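You operate a simulated robot arm through the tools that you are given. There is no shell and no other tool. Be economical: measure what you need, move in short steps, check, and stop when the job is done.

The job below is to be done with a simulated robot arm. You get a single attempt, and the scene is never put back.

JOB
Press the key of the yellow lamp to switch it off. Then take the blue cloth and leave it on the yellow plate.

It is judged by the outcome, as a careful person would: the job done as asked, and still so three seconds after it is handed in. It fails if anything else is knocked over, pushed out of place, dropped, spilled or broken.

ROBOT AND FRAMES
A 6-joint arm with a two-finger parallel gripper, fixed in place. Base frame: the origin is at the foot of the arm, x ahead of it, y to its left, z up; the work surface is at about z = 750. Units: mm, degrees, N and s.
With the tool pointing down near the work surface it reaches from about 180 to 640 mm from the base axis. Its first joint turns from -66.0 to 66.0 degrees. Payload 2.7 kg.
The tool frame sits at the grasp point between the pads (the TCP): z along the fingers, y along the line on which they close. The tips reach 23 mm beyond it. Largest opening 94 mm; finger width 38, thickness 10; the body of the gripper, 54 by 96 mm, starts 39 mm behind the TCP.
Orientation is that of the tool frame in the base frame, as [roll, pitch, yaw] about the fixed x, y, z axes, in that order (R = Rz(yaw) Ry(pitch) Rx(roll)). With the fingers straight down and closing along the base's y, the tool's x points along the base's -x, its y along +y and its z along -z.

CONTROLS
- The arm moves only by the tool step_arm. Its argument "steps" is a list of rows, each an object of numbers (a shift or turn left out is 0, a gripper value left out holds the last): "tx", "ty", "tz": the shift along the tool's x, y, z in mm; "rx", "ry", "rz": the turn, a rotation vector about the tool's x, y, z in degrees. In form: [{"tx": .., "ty": .., "tz": .., "rx": .., "ry": .., "rz": ..}, ...]. A call has 1 to 12 rows; each row shifts and turns the commanded pose from where the row before left it, along the tool's axes as they then stand. "jaw" is the gripper command, from -1 (fully open) to 1 (shut), values between in proportion, set as the call begins (left out, the last holds). Rows are played at 5 a second. More than 50 mm and 8.6 degrees between two rows, or a gripper value outside its range, and nothing of the call is played. A pose out of reach is approached as far as the arm can. The call stops where the force on the tool passes 40 N (or 10 N more than at its start, if that is more) or the arm is blocked; 0.2 s more then pass. The fingers move at their own pace (about 45 mm/s each) and stop on an object; they squeeze with about 26 N. The grip force told is the motor's: it shows also when the fingers shut on nothing. Time passes only in rows, and 0.2 s behind the last, so rows that do not move let the fingers close. The reply holds the time, the measured pose of the TCP, the force on the tool along the base axes, the opening and the grip force, in the units named above and with some noise.
- Cameras (640 x 400 px; columns grow to the right, rows downward): "scene" is fixed at [61.7, -417, 1416.9]; the picture's right is [0.90, -0.44, 0.00], its down [-0.20, -0.40, -0.90] and it looks along [0.40, 0.80, -0.44] (base axes); focal length 341 px, centre (320, 200). "wrist" rides on the gripper at [-39, 0, -44] in the tool frame; the picture's right is [0.00, -1.00, 0.00], its down [0.97, 0.00, -0.24] and it looks along [0.24, 0.00, 0.97] (tool axes); focal length 218 px, centre (320, 200).
- camera(camera): a new picture of that camera. No time passes.
- point_at(camera, pixels): for up to 12 pixels [column, row] of the newest picture of that camera ("zoom" is the newest enlarged one), the place [x, y, z] in the base frame of the surface seen there, good to about 3 mm. No time passes.
- inspect(camera, box): a new picture of the part [left, top, right, bottom] of that camera's present view, enlarged. No time passes.
- finish_job(): hands the job in; it is judged then, once.

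Go step by step. Measure first, check grasps and placings, and put right what went wrong. The budget is 80 turns and 54 pictures, counting those below and the enlarged ones. Unless the task says otherwise, let go and move clear before handing in, and close with one line.

The tools are called after ">>>" by a JSON object that holds its "name" and its "arguments". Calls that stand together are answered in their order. step_arm: Moves the arm, as the interface text tells. Its arguments: {"type":"object","properties":{"steps":{"type":"array"},"jaw":{"type":"number"}},"required":["steps"]} The other tools are called the same way: camera (camera) takes a picture; point_at (camera, pixels) gives the place of the surface under pixels of a picture; inspect (camera, box) takes an enlarged picture of a part of a camera's view; finish_job () hands the job in.

At the start:

```text
clock: 0.0
ee_pos: [416.4, 215.4, 1175.5]
ee_rot: [180.0, 0.0, -180.0]
force: [0.0, -0.3, 0.0]
width: 93.9
finger_force: 0.1
```

scene: 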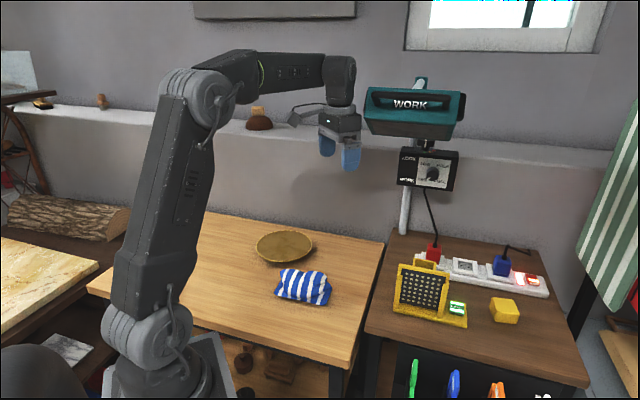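
wrist: 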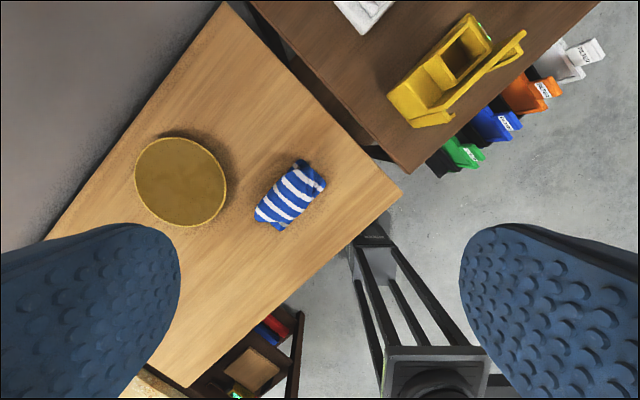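

The scene shows the yellow lamp near (425,290) with a green lit key at about (457,307), a blue striped cloth at (303,287) and the yellow plate at (284,247). I'll zoom in on the lamp and on the cloth and plate.

>>> {"name": "inspect", "arguments": {"camera": "scene", "box": [380, 230, 560, 342]}}

>>> {"name": "point_at", "arguments": {"camera": "scene", "pixels": [[457, 307], [452, 303], [463, 309], [440, 316], [465, 325], [284, 247], [258, 247], [313, 245], [303, 287], [279, 290], [328, 287], [303, 272]]}}

>>> {"name": "point_at", "arguments": {"camera": "wrist", "pixels": [[180, 182], [137, 182], [226, 182], [180, 138], [290, 195], [298, 162], [325, 183], [257, 214], [278, 228], [485, 25], [520, 35], [180, 225]]}}

```text
3.56 times, centred on (470, 286) of scene
```

zoom: 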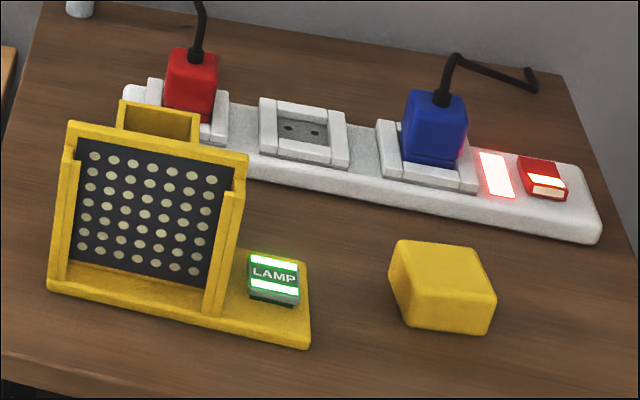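

```text
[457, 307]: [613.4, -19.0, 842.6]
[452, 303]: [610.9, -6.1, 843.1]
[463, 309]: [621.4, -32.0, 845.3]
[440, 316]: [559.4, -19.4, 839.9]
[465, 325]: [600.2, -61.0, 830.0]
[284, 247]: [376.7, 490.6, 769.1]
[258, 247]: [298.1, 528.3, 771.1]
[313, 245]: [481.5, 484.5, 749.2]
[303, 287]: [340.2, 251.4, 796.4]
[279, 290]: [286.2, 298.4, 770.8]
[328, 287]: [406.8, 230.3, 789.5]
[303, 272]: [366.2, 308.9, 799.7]
```

```text
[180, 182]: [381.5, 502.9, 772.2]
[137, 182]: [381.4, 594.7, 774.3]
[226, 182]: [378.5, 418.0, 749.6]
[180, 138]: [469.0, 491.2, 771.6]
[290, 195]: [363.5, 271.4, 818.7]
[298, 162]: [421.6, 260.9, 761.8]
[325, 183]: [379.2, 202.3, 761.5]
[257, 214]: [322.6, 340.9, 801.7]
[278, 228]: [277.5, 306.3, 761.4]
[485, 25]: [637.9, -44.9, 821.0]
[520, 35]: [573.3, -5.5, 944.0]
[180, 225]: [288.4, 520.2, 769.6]
```

The green "LAMP" key sits on the yellow lamp's foot at zoom (274,279), right beside its panel. I'll measure the key, the panel edges and the neighbouring things so the fingers and gripper body clear them.

>>> {"name": "point_at", "arguments": {"camera": "zoom", "pixels": [[252, 258], [297, 266], [252, 287], [298, 292], [274, 275], [240, 160], [220, 310], [72, 130], [305, 340], [300, 265], [160, 110], [195, 120]]}}

>>> {"name": "inspect", "arguments": {"camera": "wrist", "box": [370, 0, 550, 140]}}

>>> {"name": "inspect", "arguments": {"camera": "scene", "box": [240, 220, 350, 320]}}

```text
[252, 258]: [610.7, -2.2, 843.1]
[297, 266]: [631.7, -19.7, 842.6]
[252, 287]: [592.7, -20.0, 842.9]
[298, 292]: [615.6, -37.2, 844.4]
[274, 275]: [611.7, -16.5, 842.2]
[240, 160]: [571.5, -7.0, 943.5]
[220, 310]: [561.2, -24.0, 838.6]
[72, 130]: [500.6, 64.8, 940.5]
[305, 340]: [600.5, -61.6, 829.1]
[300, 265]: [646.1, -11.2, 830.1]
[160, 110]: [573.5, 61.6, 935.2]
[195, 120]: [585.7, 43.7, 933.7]
```

```text
2.86 times, centred on (460, 70) of wrist
```

zoom: 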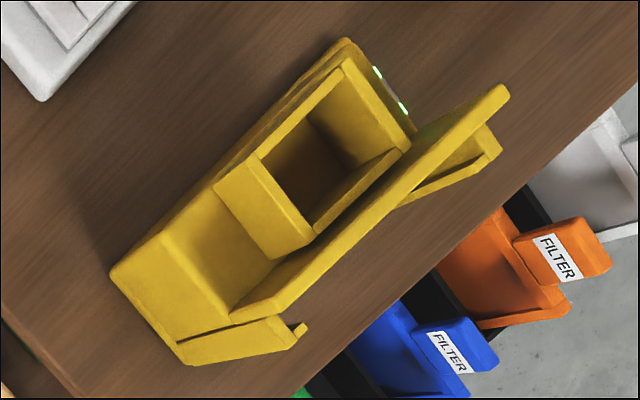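

```text
4.00 times, centred on (295, 270) of scene
```

zoom: 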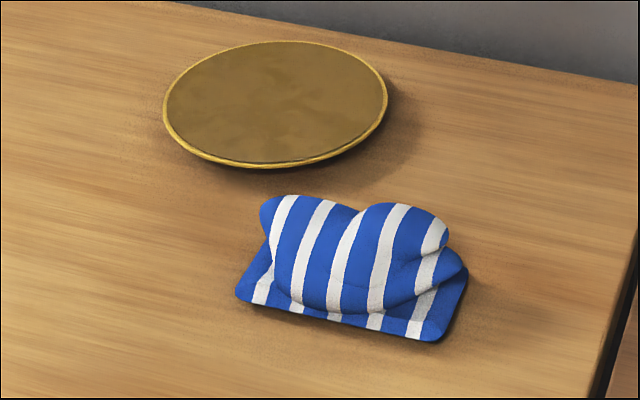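

The panel's near end is at about (571,-7) with its top at z 943, and the key is centred at about (612,-19.5), z 843. I'll yaw the tool 45° so its narrow side faces the panel and the camera points away. First I'll measure the tall work lamp and the yellow block.

>>> {"name": "point_at", "arguments": {"camera": "scene", "pixels": [[367, 130], [450, 138], [400, 183], [450, 188], [405, 225], [370, 90], [465, 120], [490, 310], [518, 320], [432, 252], [503, 262], [425, 195]]}}

>>> {"name": "point_at", "arguments": {"camera": "wrist", "pixels": [[519, 50], [524, 32], [489, 38], [468, 16], [410, 120], [390, 96], [492, 36], [481, 28]]}}

```text
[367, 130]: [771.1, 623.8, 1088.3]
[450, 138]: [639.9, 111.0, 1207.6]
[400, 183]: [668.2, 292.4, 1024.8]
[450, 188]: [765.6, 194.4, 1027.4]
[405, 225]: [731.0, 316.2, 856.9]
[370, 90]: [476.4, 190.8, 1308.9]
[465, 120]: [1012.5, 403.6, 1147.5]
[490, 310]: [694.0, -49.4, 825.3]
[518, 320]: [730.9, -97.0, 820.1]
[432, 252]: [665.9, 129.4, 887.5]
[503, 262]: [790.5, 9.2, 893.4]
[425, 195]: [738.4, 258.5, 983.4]
```

```text
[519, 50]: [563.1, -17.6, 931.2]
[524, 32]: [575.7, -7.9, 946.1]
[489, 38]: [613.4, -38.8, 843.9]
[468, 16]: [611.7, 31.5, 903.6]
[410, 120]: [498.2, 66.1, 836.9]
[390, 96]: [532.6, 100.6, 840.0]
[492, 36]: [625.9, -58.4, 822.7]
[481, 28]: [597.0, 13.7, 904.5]
```

The teal work-lamp head overhangs near (476,191,1309) to (640,111,1207), so I need its extent before swinging the arm.

>>> {"name": "inspect", "arguments": {"camera": "scene", "box": [300, 50, 500, 200]}}

>>> {"name": "point_at", "arguments": {"camera": "scene", "pixels": [[368, 100], [370, 122], [367, 128], [455, 105], [452, 130], [410, 125], [462, 110], [420, 82], [427, 146], [372, 95], [463, 96], [450, 115]]}}

```text
2.67 times, centred on (400, 125) of scene
```

zoom: 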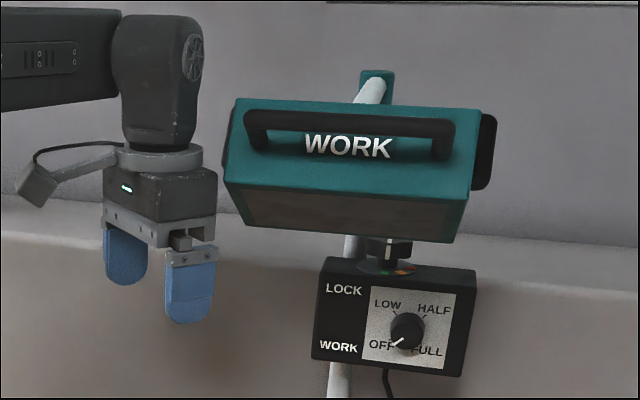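

```text
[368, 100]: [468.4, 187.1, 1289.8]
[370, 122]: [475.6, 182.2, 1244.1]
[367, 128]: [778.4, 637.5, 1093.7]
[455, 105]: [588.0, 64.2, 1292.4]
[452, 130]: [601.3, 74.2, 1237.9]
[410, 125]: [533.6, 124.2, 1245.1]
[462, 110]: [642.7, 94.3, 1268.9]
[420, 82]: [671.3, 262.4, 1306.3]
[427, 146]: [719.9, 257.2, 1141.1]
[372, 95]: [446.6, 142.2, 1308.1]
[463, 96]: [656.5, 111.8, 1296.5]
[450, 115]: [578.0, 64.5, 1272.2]
```

The head's front face runs from (470,187) to (595,66), z 1237 to 1305, with a handle reaching to (446,142). I'll retract away from it first, then go down, and swing across low with closed fingers.

>>> {"name": "step_arm", "arguments": {"steps": [{"tx": 35}, {"tx": 35}, {"tx": 30}, {"tz": 40}, {"tz": 40}, {"tz": 40}, {"tz": 40}, {"tz": 15}], "jaw": 1}}

```text
clock: 1.8
ee_pos: [315.9, 214.8, 999.0]
ee_rot: [-180.0, -0.1, 179.9]
force: [-0.1, -1.1, 0.4]
width: 0.0
finger_force: 26.0
```

The arm is at (316,215,999) with the fingers shut. Next I'll swing to y = -85 at this height, well in front of the lamps.

>>> {"name": "step_arm", "arguments": {"steps": [{"ty": -37.5}, {"ty": -37.5}, {"ty": -37.5}, {"ty": -37.5}, {"ty": -37.5}, {"ty": -37.5}, {"ty": -37.5}, {"ty": -37.5}]}}

>>> {"name": "step_arm", "arguments": {"steps": [{"tx": -40}, {"tx": -40}, {"tx": -40}, {"tx": -40}]}}

>>> {"name": "camera", "arguments": {"camera": "scene"}}

```text
clock: 3.6
ee_pos: [318.7, -85.7, 1002.1]
ee_rot: [-179.9, 0.0, -180.0]
force: [-0.1, -1.6, -0.2]
width: 0.2
finger_force: 26.0
```

```text
clock: 4.6
ee_pos: [476.7, -88.2, 1000.7]
ee_rot: [-180.0, 0.0, 180.0]
force: [-0.3, -0.3, 0.6]
width: 0.0
finger_force: 25.7
```

```text
47 pictures are left
```

scene: 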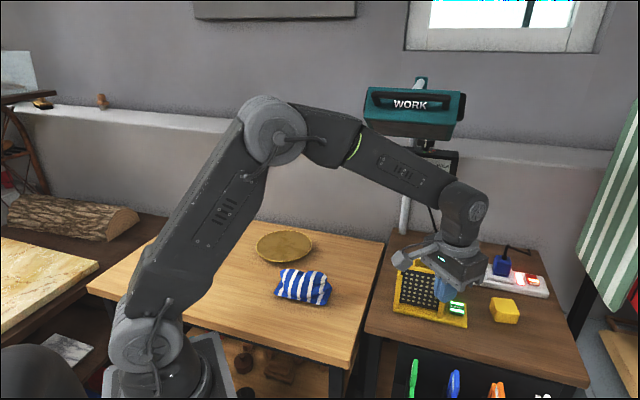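

The arm is clear of the head. There is a grey part with a cable jutting from the gripper at about (400,258), so I'll look closer before choosing the yaw side.

>>> {"name": "inspect", "arguments": {"camera": "scene", "box": [370, 170, 530, 340]}}

>>> {"name": "point_at", "arguments": {"camera": "scene", "pixels": [[400, 258], [396, 263], [405, 266], [425, 250], [441, 258], [460, 272], [482, 285]]}}

>>> {"name": "camera", "arguments": {"camera": "wrist"}}

```text
2.35 times, centred on (450, 255) of scene
```

zoom: 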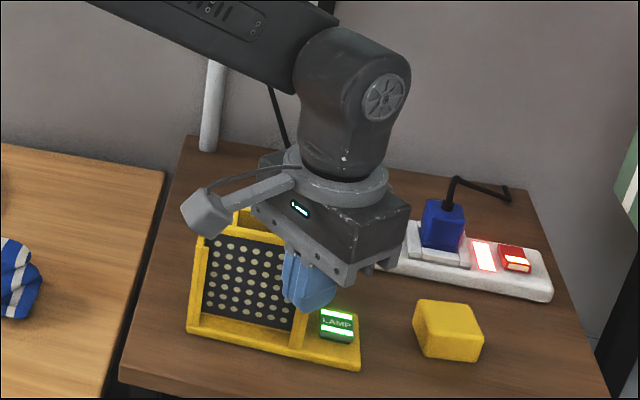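

```text
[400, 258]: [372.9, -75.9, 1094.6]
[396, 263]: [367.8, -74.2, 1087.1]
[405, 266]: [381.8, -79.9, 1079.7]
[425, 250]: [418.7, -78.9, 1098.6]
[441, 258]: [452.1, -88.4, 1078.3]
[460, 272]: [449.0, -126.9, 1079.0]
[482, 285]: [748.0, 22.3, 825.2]
```

```text
45 pictures are left
```

wrist: 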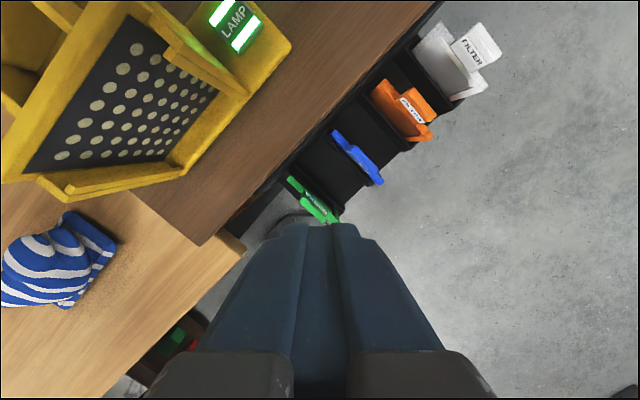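

The grey part juts about 105 mm along tool +x, only about 73 mm above the TCP, so it mustn't point at the panel. Instead I'll yaw +45° (tool x towards the front of the lamp) and lean the body 20° away from the panel.

>>> {"name": "step_arm", "arguments": {"steps": [{"rz": -7.5}, {"rz": -7.5}, {"rz": -7.5}, {"rz": -7.5}, {"rz": -7.5}, {"rz": -7.5}, {"rx": -6.67}, {"rx": -6.67}, {"rx": -6.66}, {}]}}

```text
clock: 6.8
ee_pos: [477.2, -85.3, 1000.3]
ee_rot: [160.0, 0.0, -135.0]
force: [0.3, 0.6, 0.9]
width: 0.0
finger_force: 26.5
```

The orientation is reached without trouble. Next is a horizontal move to above the key at TCP (618.5,-26), staying at z 1000.

>>> {"name": "step_arm", "arguments": {"steps": [{"tx": -28.3, "ty": -11, "tz": -4}, {"tx": -28.3, "ty": -11, "tz": -4}, {"tx": -28.3, "ty": -11, "tz": -4}, {"tx": -28.4, "ty": -11, "tz": -4}, {"tx": -28.4, "ty": -10.8, "tz": -4}, {}]}}

>>> {"name": "inspect", "arguments": {"camera": "scene", "box": [370, 150, 570, 340]}}

>>> {"name": "camera", "arguments": {"camera": "wrist"}}

```text
clock: 8.2
ee_pos: [587.7, -31.7, 995.5]
ee_rot: [160.0, 0.0, -135.0]
force: [-0.7, -0.1, -0.2]
width: 0.0
finger_force: 26.4
out of reach, approached as far as the arm can: row 4, 5
```

```text
2.11 times, centred on (470, 245) of scene
```

zoom: 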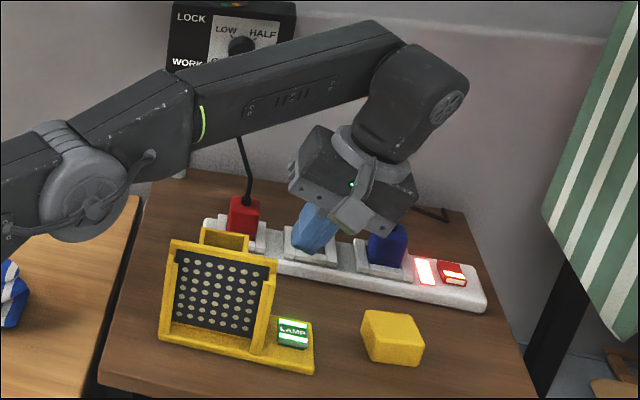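

```text
43 pictures are left
```

wrist: 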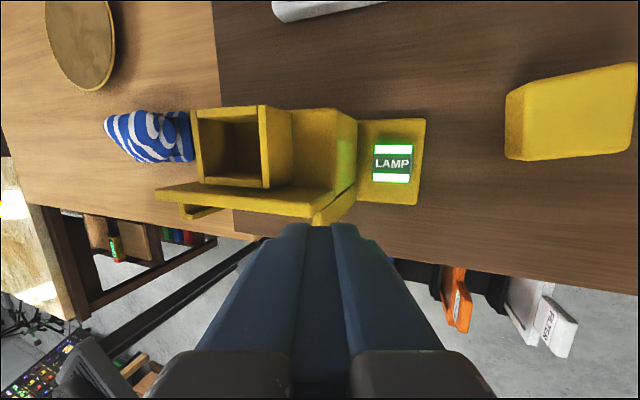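

The lean towards +x runs out of reach at r≈589. I'll back off, undo that orientation, and lean 28° sideways (−y) with about 5° of yaw, which keeps the wrist inside reach.

>>> {"name": "step_arm", "arguments": {"steps": [{"tx": 35}, {"rx": 6.67}, {"rx": 6.67}, {"rx": 6.66}, {"rz": 8}, {"rz": 8}, {"rz": 8}, {"rz": 8}, {"rz": 8}, {}]}}

>>> {"name": "step_arm", "arguments": {"steps": [{"rx": -7}, {"rx": -7}, {"rx": -7}, {"rx": -7}, {}]}}

```text
clock: 10.4
ee_pos: [561.0, -55.4, 996.7]
ee_rot: [180.0, 0.0, -175.1]
force: [0.8, -0.5, -0.5]
width: 0.0
finger_force: 25.8
```

```text
clock: 11.6
ee_pos: [561.8, -56.5, 996.0]
ee_rot: [151.8, 0.0, -175.0]
force: [-0.4, -0.2, 0.7]
width: 0.0
finger_force: 26.1
```

The orientation is good at (562,-56.5,996). I'll move horizontally to above the key, TCP (613,-31.7), at the same height.

>>> {"name": "step_arm", "arguments": {"steps": [{"tx": -17.7, "ty": 6, "tz": 3.2}, {"tx": -17.7, "ty": 6, "tz": 3.2}, {"tx": -17.8, "ty": 5.9, "tz": 3.1}, {}]}}

>>> {"name": "inspect", "arguments": {"camera": "scene", "box": [370, 150, 570, 340]}}

>>> {"name": "camera", "arguments": {"camera": "wrist"}}

```text
clock: 12.6
ee_pos: [613.1, -29.5, 996.7]
ee_rot: [152.0, 0.0, -175.0]
force: [0.5, -0.4, -0.3]
width: 0.0
finger_force: 26.1
```

```text
2.11 times, centred on (470, 245) of scene
```

zoom: 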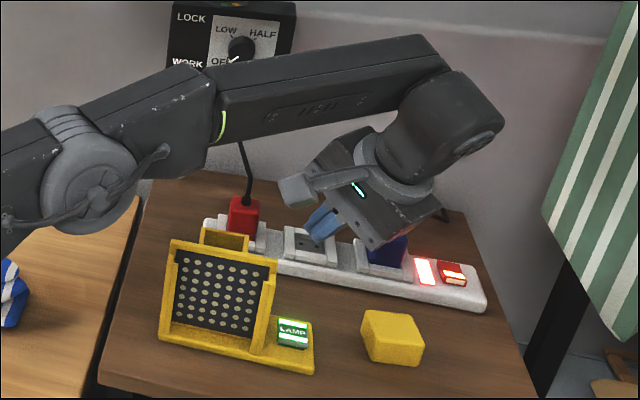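

```text
41 pictures are left
```

wrist: 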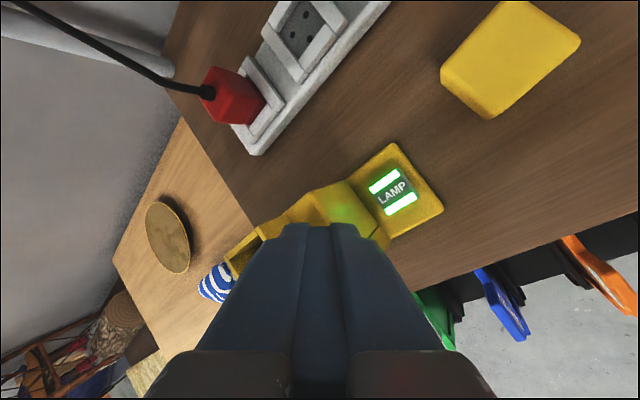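

The reach is fine at (613,-29.5,997). I'll descend vertically to TCP z≈890, about 22 mm above contact, and check clearance to the panel.

>>> {"name": "step_arm", "arguments": {"steps": [{"tx": 0.2, "ty": -11.9, "tz": 17.8}, {"ty": -10, "tz": 18.8}, {"ty": -10, "tz": 18.8}, {"ty": -10, "tz": 18.8}, {"ty": -10, "tz": 18.8}, {}]}}

>>> {"name": "inspect", "arguments": {"camera": "scene", "box": [390, 210, 530, 340]}}

>>> {"name": "camera", "arguments": {"camera": "wrist"}}

```text
clock: 14.0
ee_pos: [612.4, -32.8, 889.5]
ee_rot: [152.0, 0.1, -175.0]
force: [0.0, 0.0, -0.6]
width: 0.0
finger_force: 26.1
```

```text
3.08 times, centred on (460, 275) of scene
```

zoom: 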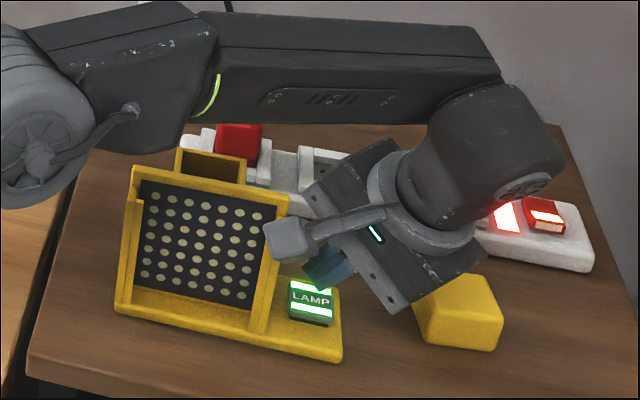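

```text
39 pictures are left
```

wrist: 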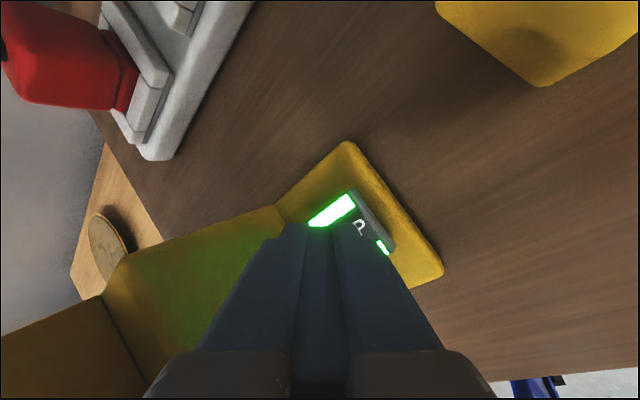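

The fingers are over the key with visible clearance to the panel, at TCP z 889.5. I'll lower gently by 20 mm.

>>> {"name": "step_arm", "arguments": {"steps": [{"ty": -2.35, "tz": 4.42}, {"ty": -2.35, "tz": 4.42}, {"ty": -1.88, "tz": 3.53}, {"ty": -1.41, "tz": 2.65}, {"ty": -0.94, "tz": 1.77}, {}]}}

>>> {"name": "camera", "arguments": {"camera": "wrist"}}

```text
clock: 15.4
ee_pos: [612.8, -32.7, 870.7]
ee_rot: [152.0, 0.0, -175.0]
force: [-1.1, -0.2, 0.1]
width: 0.0
finger_force: 26.0
```

```text
38 pictures are left
```

wrist: 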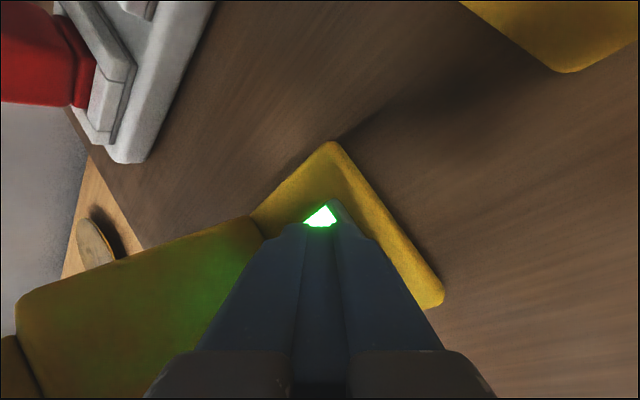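

No contact yet at TCP z 870.7 and the key is still lit. I'll continue down in 1.5 mm steps.

>>> {"name": "step_arm", "arguments": {"steps": [{"ty": -0.7, "tz": 1.32}, {"ty": -0.7, "tz": 1.32}, {"ty": -0.7, "tz": 1.32}, {}]}}

>>> {"name": "inspect", "arguments": {"camera": "scene", "box": [390, 210, 530, 340]}}

```text
clock: 16.4
ee_pos: [613.6, -32.3, 865.2]
ee_rot: [152.0, 0.0, -174.9]
force: [-0.3, 0.7, 0.6]
width: 0.3
finger_force: 26.2
```

```text
3.08 times, centred on (460, 275) of scene
```

zoom: 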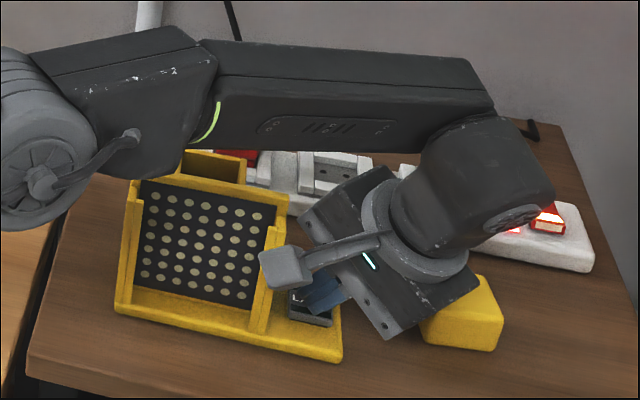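

The key's front no longer glows green in the picture, which suggests it switched. I'll lift straight up 60 mm and look.

>>> {"name": "step_arm", "arguments": {"steps": [{"ty": 7, "tz": -13.2}, {"ty": 9.4, "tz": -17.7}, {"ty": 9.4, "tz": -17.7}, {"ty": 9.4, "tz": -17.7}, {"ty": 9.4, "tz": -17.7}, {"ty": 9.4, "tz": -17.7}, {}]}}

>>> {"name": "inspect", "arguments": {"camera": "scene", "box": [390, 230, 560, 340]}}

>>> {"name": "camera", "arguments": {"camera": "wrist"}}

```text
clock: 18.0
ee_pos: [611.5, -34.1, 982.3]
ee_rot: [152.0, 0.0, -175.0]
force: [0.5, 0.5, 0.0]
width: 0.0
finger_force: 26.2
```

```text
3.64 times, centred on (475, 285) of scene
```

zoom: 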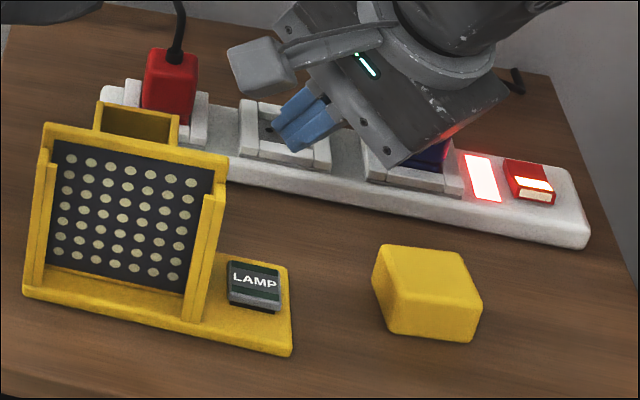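

```text
35 pictures are left
```

wrist: 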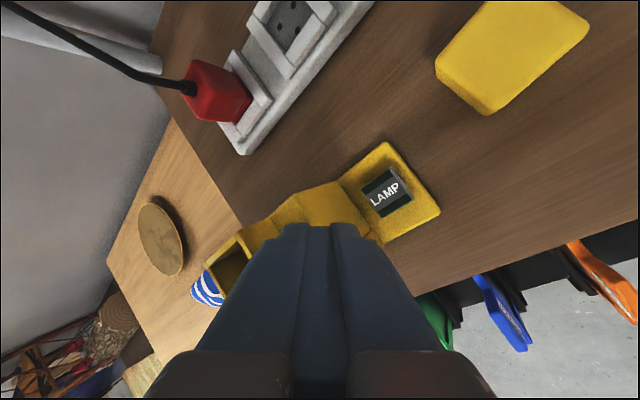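

The key is now dark and the lamp is off, with nothing else moved. I'll retreat along the way I came and straighten the tool.

>>> {"name": "step_arm", "arguments": {"steps": [{"tx": 36, "ty": -8.3, "tz": -4.4}, {"tx": 36, "ty": -8.3, "tz": -4.4}, {"tx": 36, "ty": -8.3, "tz": -4.4}, {"tx": 36, "ty": -8.3, "tz": -4.4}, {"rx": 7}, {"rx": 7}, {"rx": 7}, {"rx": 7}, {"rz": 5}, {}]}}

>>> {"name": "step_arm", "arguments": {"steps": [{"tx": 40}, {"tx": 40}, {"tx": 40}, {"tx": 30}, {"ty": 40}, {"ty": 40}, {"ty": 40}, {"ty": 40}, {"ty": 40}, {"ty": 40}, {"ty": 40}, {"ty": 40}]}}

>>> {"name": "camera", "arguments": {"camera": "wrist"}}

>>> {"name": "camera", "arguments": {"camera": "scene"}}

```text
clock: 20.2
ee_pos: [471.3, -82.8, 981.9]
ee_rot: [-180.0, 0.0, 180.0]
force: [0.1, -0.4, -0.2]
width: 0.1
finger_force: 26.2
```

```text
clock: 22.8
ee_pos: [322.9, 237.9, 983.9]
ee_rot: [-180.0, 0.0, 180.0]
force: [-0.4, 0.7, -0.2]
width: 0.2
finger_force: 25.7
```

```text
34 pictures are left
```

wrist: 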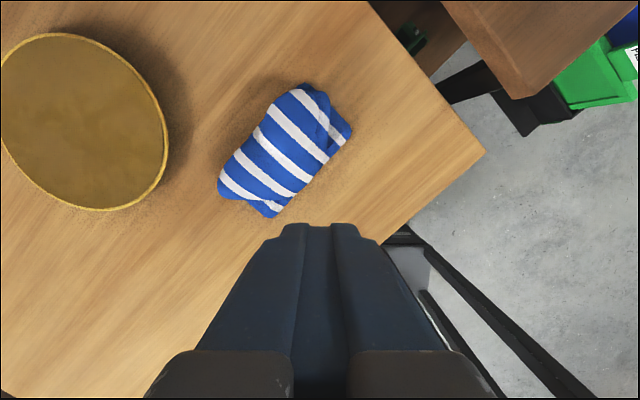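

```text
33 pictures are left
```

scene: 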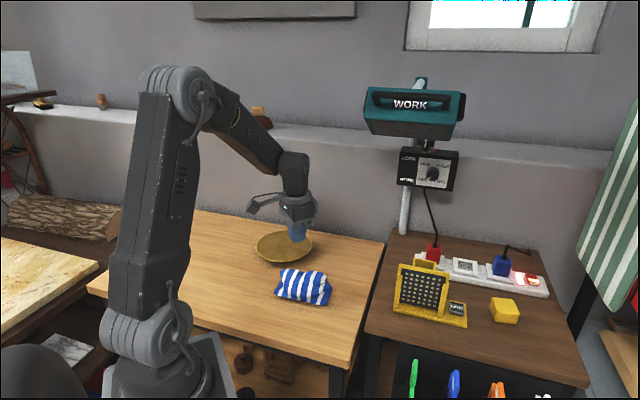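

The cloth lies at wrist (285,150), with its long axis from about (243,195) to (325,110). I'll measure its outline and the plate from here.

>>> {"name": "point_at", "arguments": {"camera": "wrist", "pixels": [[285, 150], [243, 160], [310, 180], [262, 125], [315, 165], [240, 190], [320, 110], [350, 130], [305, 86], [268, 215], [220, 180], [300, 140]]}}

>>> {"name": "point_at", "arguments": {"camera": "scene", "pixels": [[284, 255], [262, 250], [258, 244], [300, 255], [311, 243], [270, 236], [284, 262]]}}

>>> {"name": "point_at", "arguments": {"camera": "wrist", "pixels": [[75, 120], [168, 130], [110, 209], [70, 34], [5, 150], [130, 60]]}}

```text
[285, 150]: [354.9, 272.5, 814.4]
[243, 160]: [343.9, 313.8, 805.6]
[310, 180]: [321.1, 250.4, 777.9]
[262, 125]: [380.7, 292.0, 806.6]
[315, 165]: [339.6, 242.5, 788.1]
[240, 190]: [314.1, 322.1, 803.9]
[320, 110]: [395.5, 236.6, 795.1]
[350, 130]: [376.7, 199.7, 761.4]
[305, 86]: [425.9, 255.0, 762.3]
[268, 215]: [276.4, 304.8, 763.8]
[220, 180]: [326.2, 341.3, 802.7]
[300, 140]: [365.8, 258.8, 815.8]
```

```text
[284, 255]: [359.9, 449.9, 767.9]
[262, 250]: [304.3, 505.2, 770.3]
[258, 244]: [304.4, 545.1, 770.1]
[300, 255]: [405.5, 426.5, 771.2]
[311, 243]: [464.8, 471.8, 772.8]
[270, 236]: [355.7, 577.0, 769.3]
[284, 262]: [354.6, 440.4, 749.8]
```

```text
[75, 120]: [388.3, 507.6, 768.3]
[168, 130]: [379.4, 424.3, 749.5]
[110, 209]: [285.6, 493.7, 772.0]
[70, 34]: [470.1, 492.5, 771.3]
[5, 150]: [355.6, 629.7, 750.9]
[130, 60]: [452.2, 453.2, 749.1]
```

The cloth hump is centred near (358,270), top z≈815, with its long axis along about (0.72,-0.69). The plate is centred near (380,505), top z≈770. I'll open, centre above the cloth, yaw so the jaws close across it, and come down to z≈880.

>>> {"name": "step_arm", "arguments": {"steps": [{"tx": -35, "ty": 32}, {"rz": 7.5}, {"rz": 7.5}, {"rz": 7.5}, {"rz": 7.5}, {"rz": 7.5}, {"rz": 7.5}, {"tz": 35}, {"tz": 35}, {"tz": 30}, {}], "jaw": -1}}

>>> {"name": "camera", "arguments": {"camera": "wrist"}}

>>> {"name": "inspect", "arguments": {"camera": "scene", "box": [220, 200, 380, 320]}}

```text
clock: 25.2
ee_pos: [360.2, 268.5, 881.4]
ee_rot: [-180.0, 0.0, 134.9]
force: [0.7, 0.0, -0.2]
width: 93.8
finger_force: 0.0
```

```text
32 pictures are left
```

wrist: 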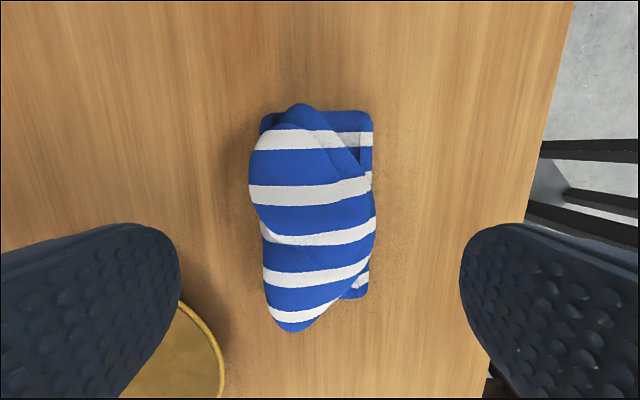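

```text
3.33 times, centred on (300, 260) of scene
```

zoom: 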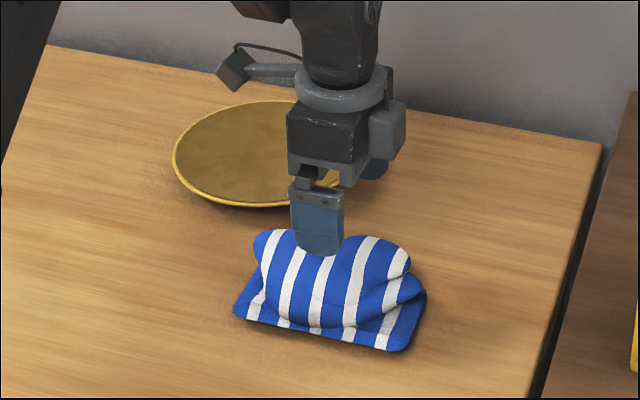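

The cloth's stripes run along the closing line and it lies at columns 250–375, well between the fingers. I'll measure its edges to centre the grip.

>>> {"name": "point_at", "arguments": {"camera": "wrist", "pixels": [[254, 200], [372, 215], [264, 260], [362, 262], [315, 210], [315, 260], [300, 106], [290, 328], [372, 115], [366, 295], [340, 240], [285, 240]]}}

```text
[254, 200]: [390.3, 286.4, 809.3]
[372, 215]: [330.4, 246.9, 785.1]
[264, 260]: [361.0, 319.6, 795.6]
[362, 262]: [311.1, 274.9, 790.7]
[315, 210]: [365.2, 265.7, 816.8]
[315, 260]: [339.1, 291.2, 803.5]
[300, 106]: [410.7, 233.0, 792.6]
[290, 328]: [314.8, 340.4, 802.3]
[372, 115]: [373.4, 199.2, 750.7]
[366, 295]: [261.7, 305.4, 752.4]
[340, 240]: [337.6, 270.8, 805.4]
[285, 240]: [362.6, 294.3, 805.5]
```

The hump spans ±35 mm across, centred on the tool. I'll shift 8 mm along its length to centre it and go down to TCP z≈798, with the tips at about 775.

>>> {"name": "step_arm", "arguments": {"steps": [{"tx": 8, "tz": 20}, {"tz": 20}, {"tz": 16}, {"tz": 15}, {"tz": 12}, {}]}}

>>> {"name": "step_arm", "arguments": {"steps": [{}, {}, {}, {}, {}, {}], "jaw": 1}}

>>> {"name": "camera", "arguments": {"camera": "wrist"}}

```text
clock: 26.6
ee_pos: [351.4, 275.1, 798.0]
ee_rot: [-180.0, 0.0, 135.0]
force: [0.3, 0.8, 0.3]
width: 94.2
finger_force: 0.1
```

```text
clock: 28.0
ee_pos: [352.4, 275.7, 797.5]
ee_rot: [-180.0, 0.0, 134.9]
force: [0.9, -0.7, -0.5]
width: 84.2
finger_force: 26.1
```

```text
30 pictures are left
```

wrist: 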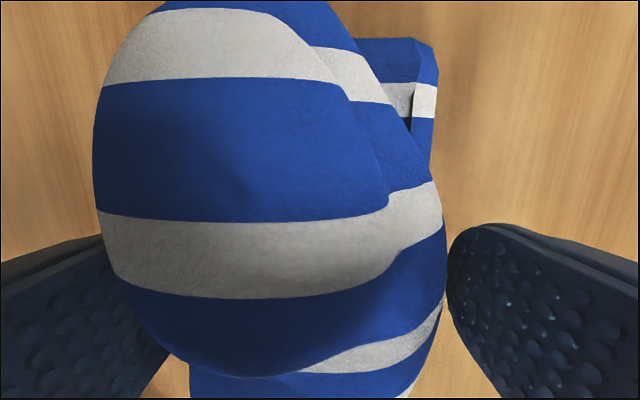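

The jaws stopped at 84 mm with 26 N, so they hold the cloth. I'll lift it 40 mm and check.

>>> {"name": "step_arm", "arguments": {"steps": [{"tz": -8}, {"tz": -12}, {"tz": -20}, {}]}}

>>> {"name": "inspect", "arguments": {"camera": "scene", "box": [220, 200, 380, 320]}}

```text
clock: 29.0
ee_pos: [352.3, 274.1, 838.8]
ee_rot: [179.9, -0.1, 135.0]
force: [-0.4, -0.1, -1.2]
width: 84.0
finger_force: 25.7
```

```text
3.33 times, centred on (300, 260) of scene
```

zoom: 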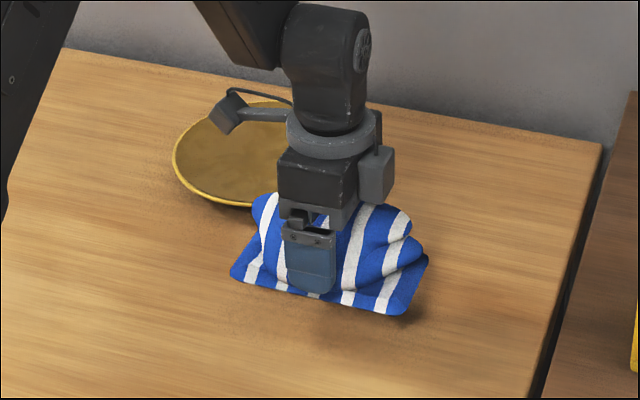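

The cloth is up and hangs as one piece. I'll raise it a bit more and carry it over the plate to TCP (379,500).

>>> {"name": "step_arm", "arguments": {"steps": [{"tz": -22}, {"tx": 20.1, "ty": 25.6}, {"tx": 20.1, "ty": 25.6}, {"tx": 20.1, "ty": 25.6}, {"tx": 20.1, "ty": 25.6}, {"tx": 20.1, "ty": 25.6}, {"tx": 20.1, "ty": 25.6}, {"tx": 20.1, "ty": 25.3}, {}]}}

>>> {"name": "camera", "arguments": {"camera": "scene"}}

>>> {"name": "camera", "arguments": {"camera": "wrist"}}

```text
clock: 31.0
ee_pos: [378.1, 500.2, 859.8]
ee_rot: [-179.9, 0.0, 134.9]
force: [-0.1, 0.2, -1.5]
width: 83.6
finger_force: 25.7
```

```text
28 pictures are left
```

scene: 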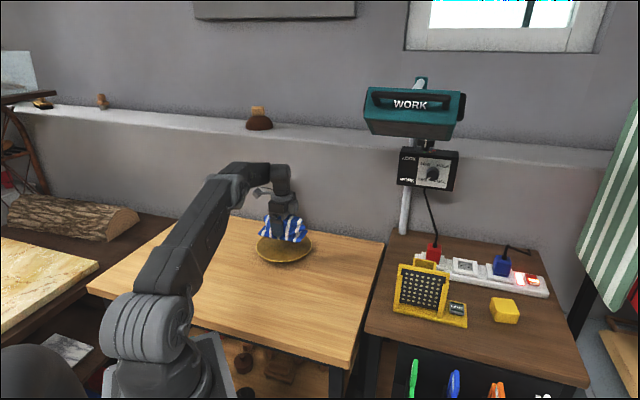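

```text
27 pictures are left
```

wrist: 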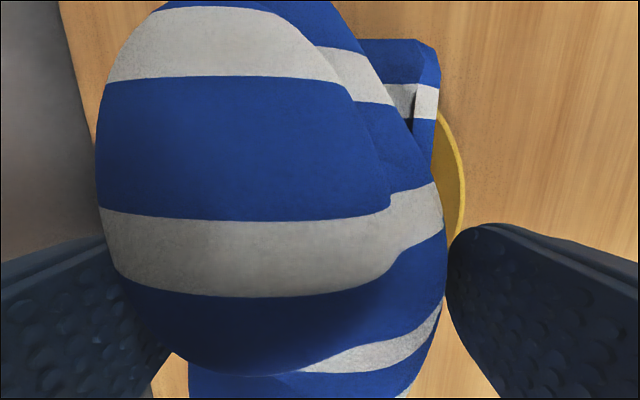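

The cloth hangs over the plate. On release its bottom is about 47 mm below the TCP, so contact should come at TCP z≈817; I'll lower to 822 and then in small steps.

>>> {"name": "step_arm", "arguments": {"steps": [{"tz": 15}, {"tz": 13}, {"tz": 10}, {"tz": 2}, {}]}}

>>> {"name": "inspect", "arguments": {"camera": "scene", "box": [225, 170, 345, 280]}}

```text
clock: 32.2
ee_pos: [379.7, 502.0, 820.4]
ee_rot: [180.0, 0.0, 135.0]
force: [0.1, 0.7, -1.1]
width: 83.8
finger_force: 25.4
```

```text
3.64 times, centred on (285, 225) of scene
```

zoom: 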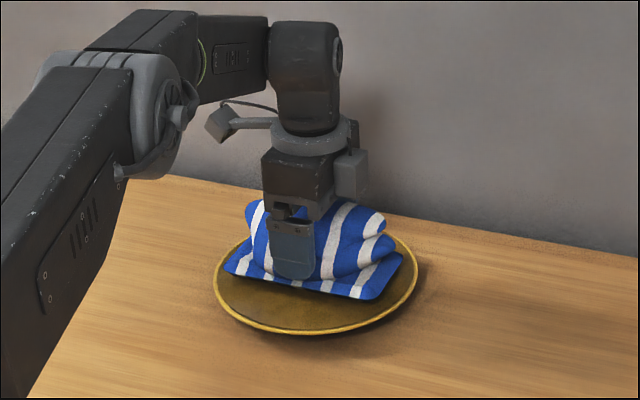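

The cloth is just above the plate but about 12 mm too far back of its centre. I'll lift 5 mm, shift 12 mm towards the front, and lower to touch down.

>>> {"name": "step_arm", "arguments": {"steps": [{"tz": -6}, {"tx": -4.2, "ty": -11.3}, {"tz": 5}, {"tz": 2}, {"tz": 1}, {"tz": 1}, {}]}}

```text
clock: 33.8
ee_pos: [374.7, 490.6, 818.3]
ee_rot: [179.7, 0.0, 134.9]
force: [-0.8, -0.9, 16.4]
width: 83.8
finger_force: 25.6
```

The force of 16 N at TCP z 818 shows the cloth resting on the plate. I'll ease up 1 mm and open.

>>> {"name": "step_arm", "arguments": {"steps": [{"tz": -1}, {}]}}

>>> {"name": "step_arm", "arguments": {"steps": [{}, {}, {}, {}], "jaw": -1}}

>>> {"name": "camera", "arguments": {"camera": "wrist"}}

```text
clock: 34.4
ee_pos: [374.5, 489.8, 818.5]
ee_rot: [179.8, 0.0, 134.9]
force: [5.0, 5.1, 11.9]
width: 84.1
finger_force: 25.9
```

```text
clock: 35.4
ee_pos: [374.5, 491.1, 818.9]
ee_rot: [-179.9, 0.0, 135.0]
force: [0.2, -0.2, -0.2]
width: 94.1
finger_force: 0.0
```

```text
25 pictures are left
```

wrist: 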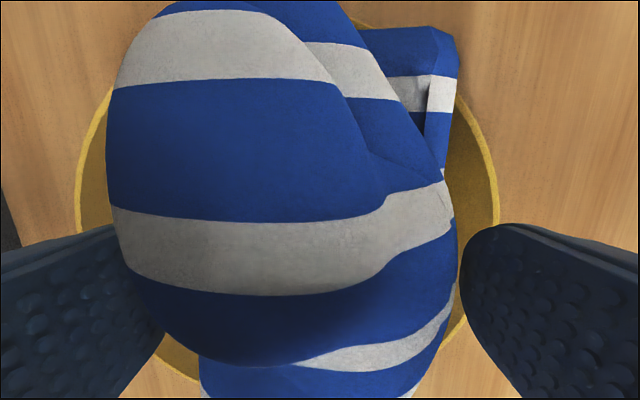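

The jaws are open at 94 mm with no force and the cloth sits within the plate's rim. I'll rise slowly straight up.

>>> {"name": "step_arm", "arguments": {"steps": [{"tz": -5}, {"tz": -10}, {"tz": -15}, {"tz": -25}, {"tz": -35}, {"tz": -35}, {"ty": -35}, {"ty": -35}, {}]}}

>>> {"name": "inspect", "arguments": {"camera": "scene", "box": [225, 170, 345, 280]}}

>>> {"name": "camera", "arguments": {"camera": "wrist"}}

>>> {"name": "camera", "arguments": {"camera": "scene"}}

```text
clock: 37.4
ee_pos: [324.1, 439.6, 944.7]
ee_rot: [180.0, 0.0, 135.0]
force: [-0.2, -0.1, -0.6]
width: 94.1
finger_force: 0.1
```

```text
3.64 times, centred on (285, 225) of scene
```

zoom: 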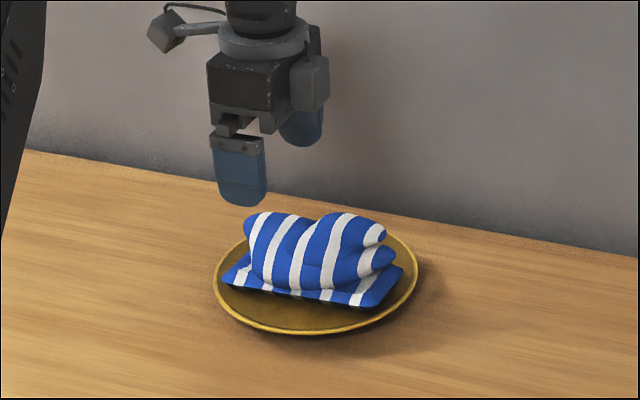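

```text
23 pictures are left
```

wrist: 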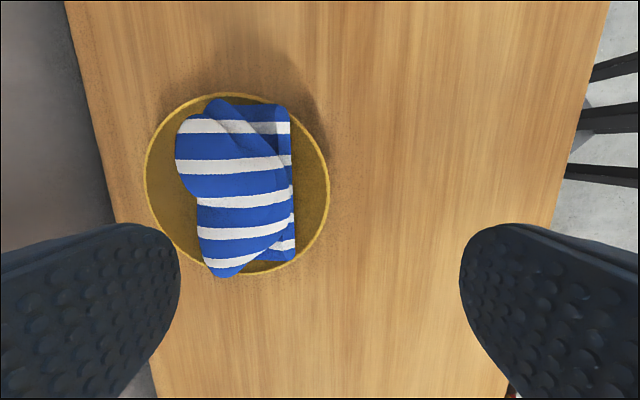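

```text
22 pictures are left
```

scene: 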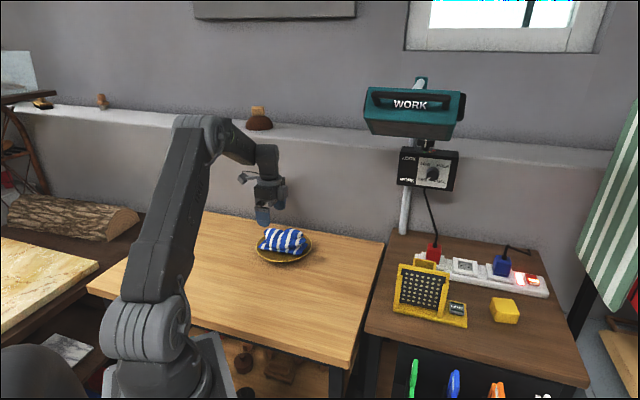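

The cloth lies on the plate, inside its rim at scene (284,242). The lamp key at (457,309) is dark and everything else is in place, so I'm handing in.

>>> {"name": "finish_job", "arguments": {}}

```text
The job is handed in.
```

The yellow lamp is switched off and the blue cloth is on the yellow plate, with the arm clear and nothing else disturbed in the final pictures.
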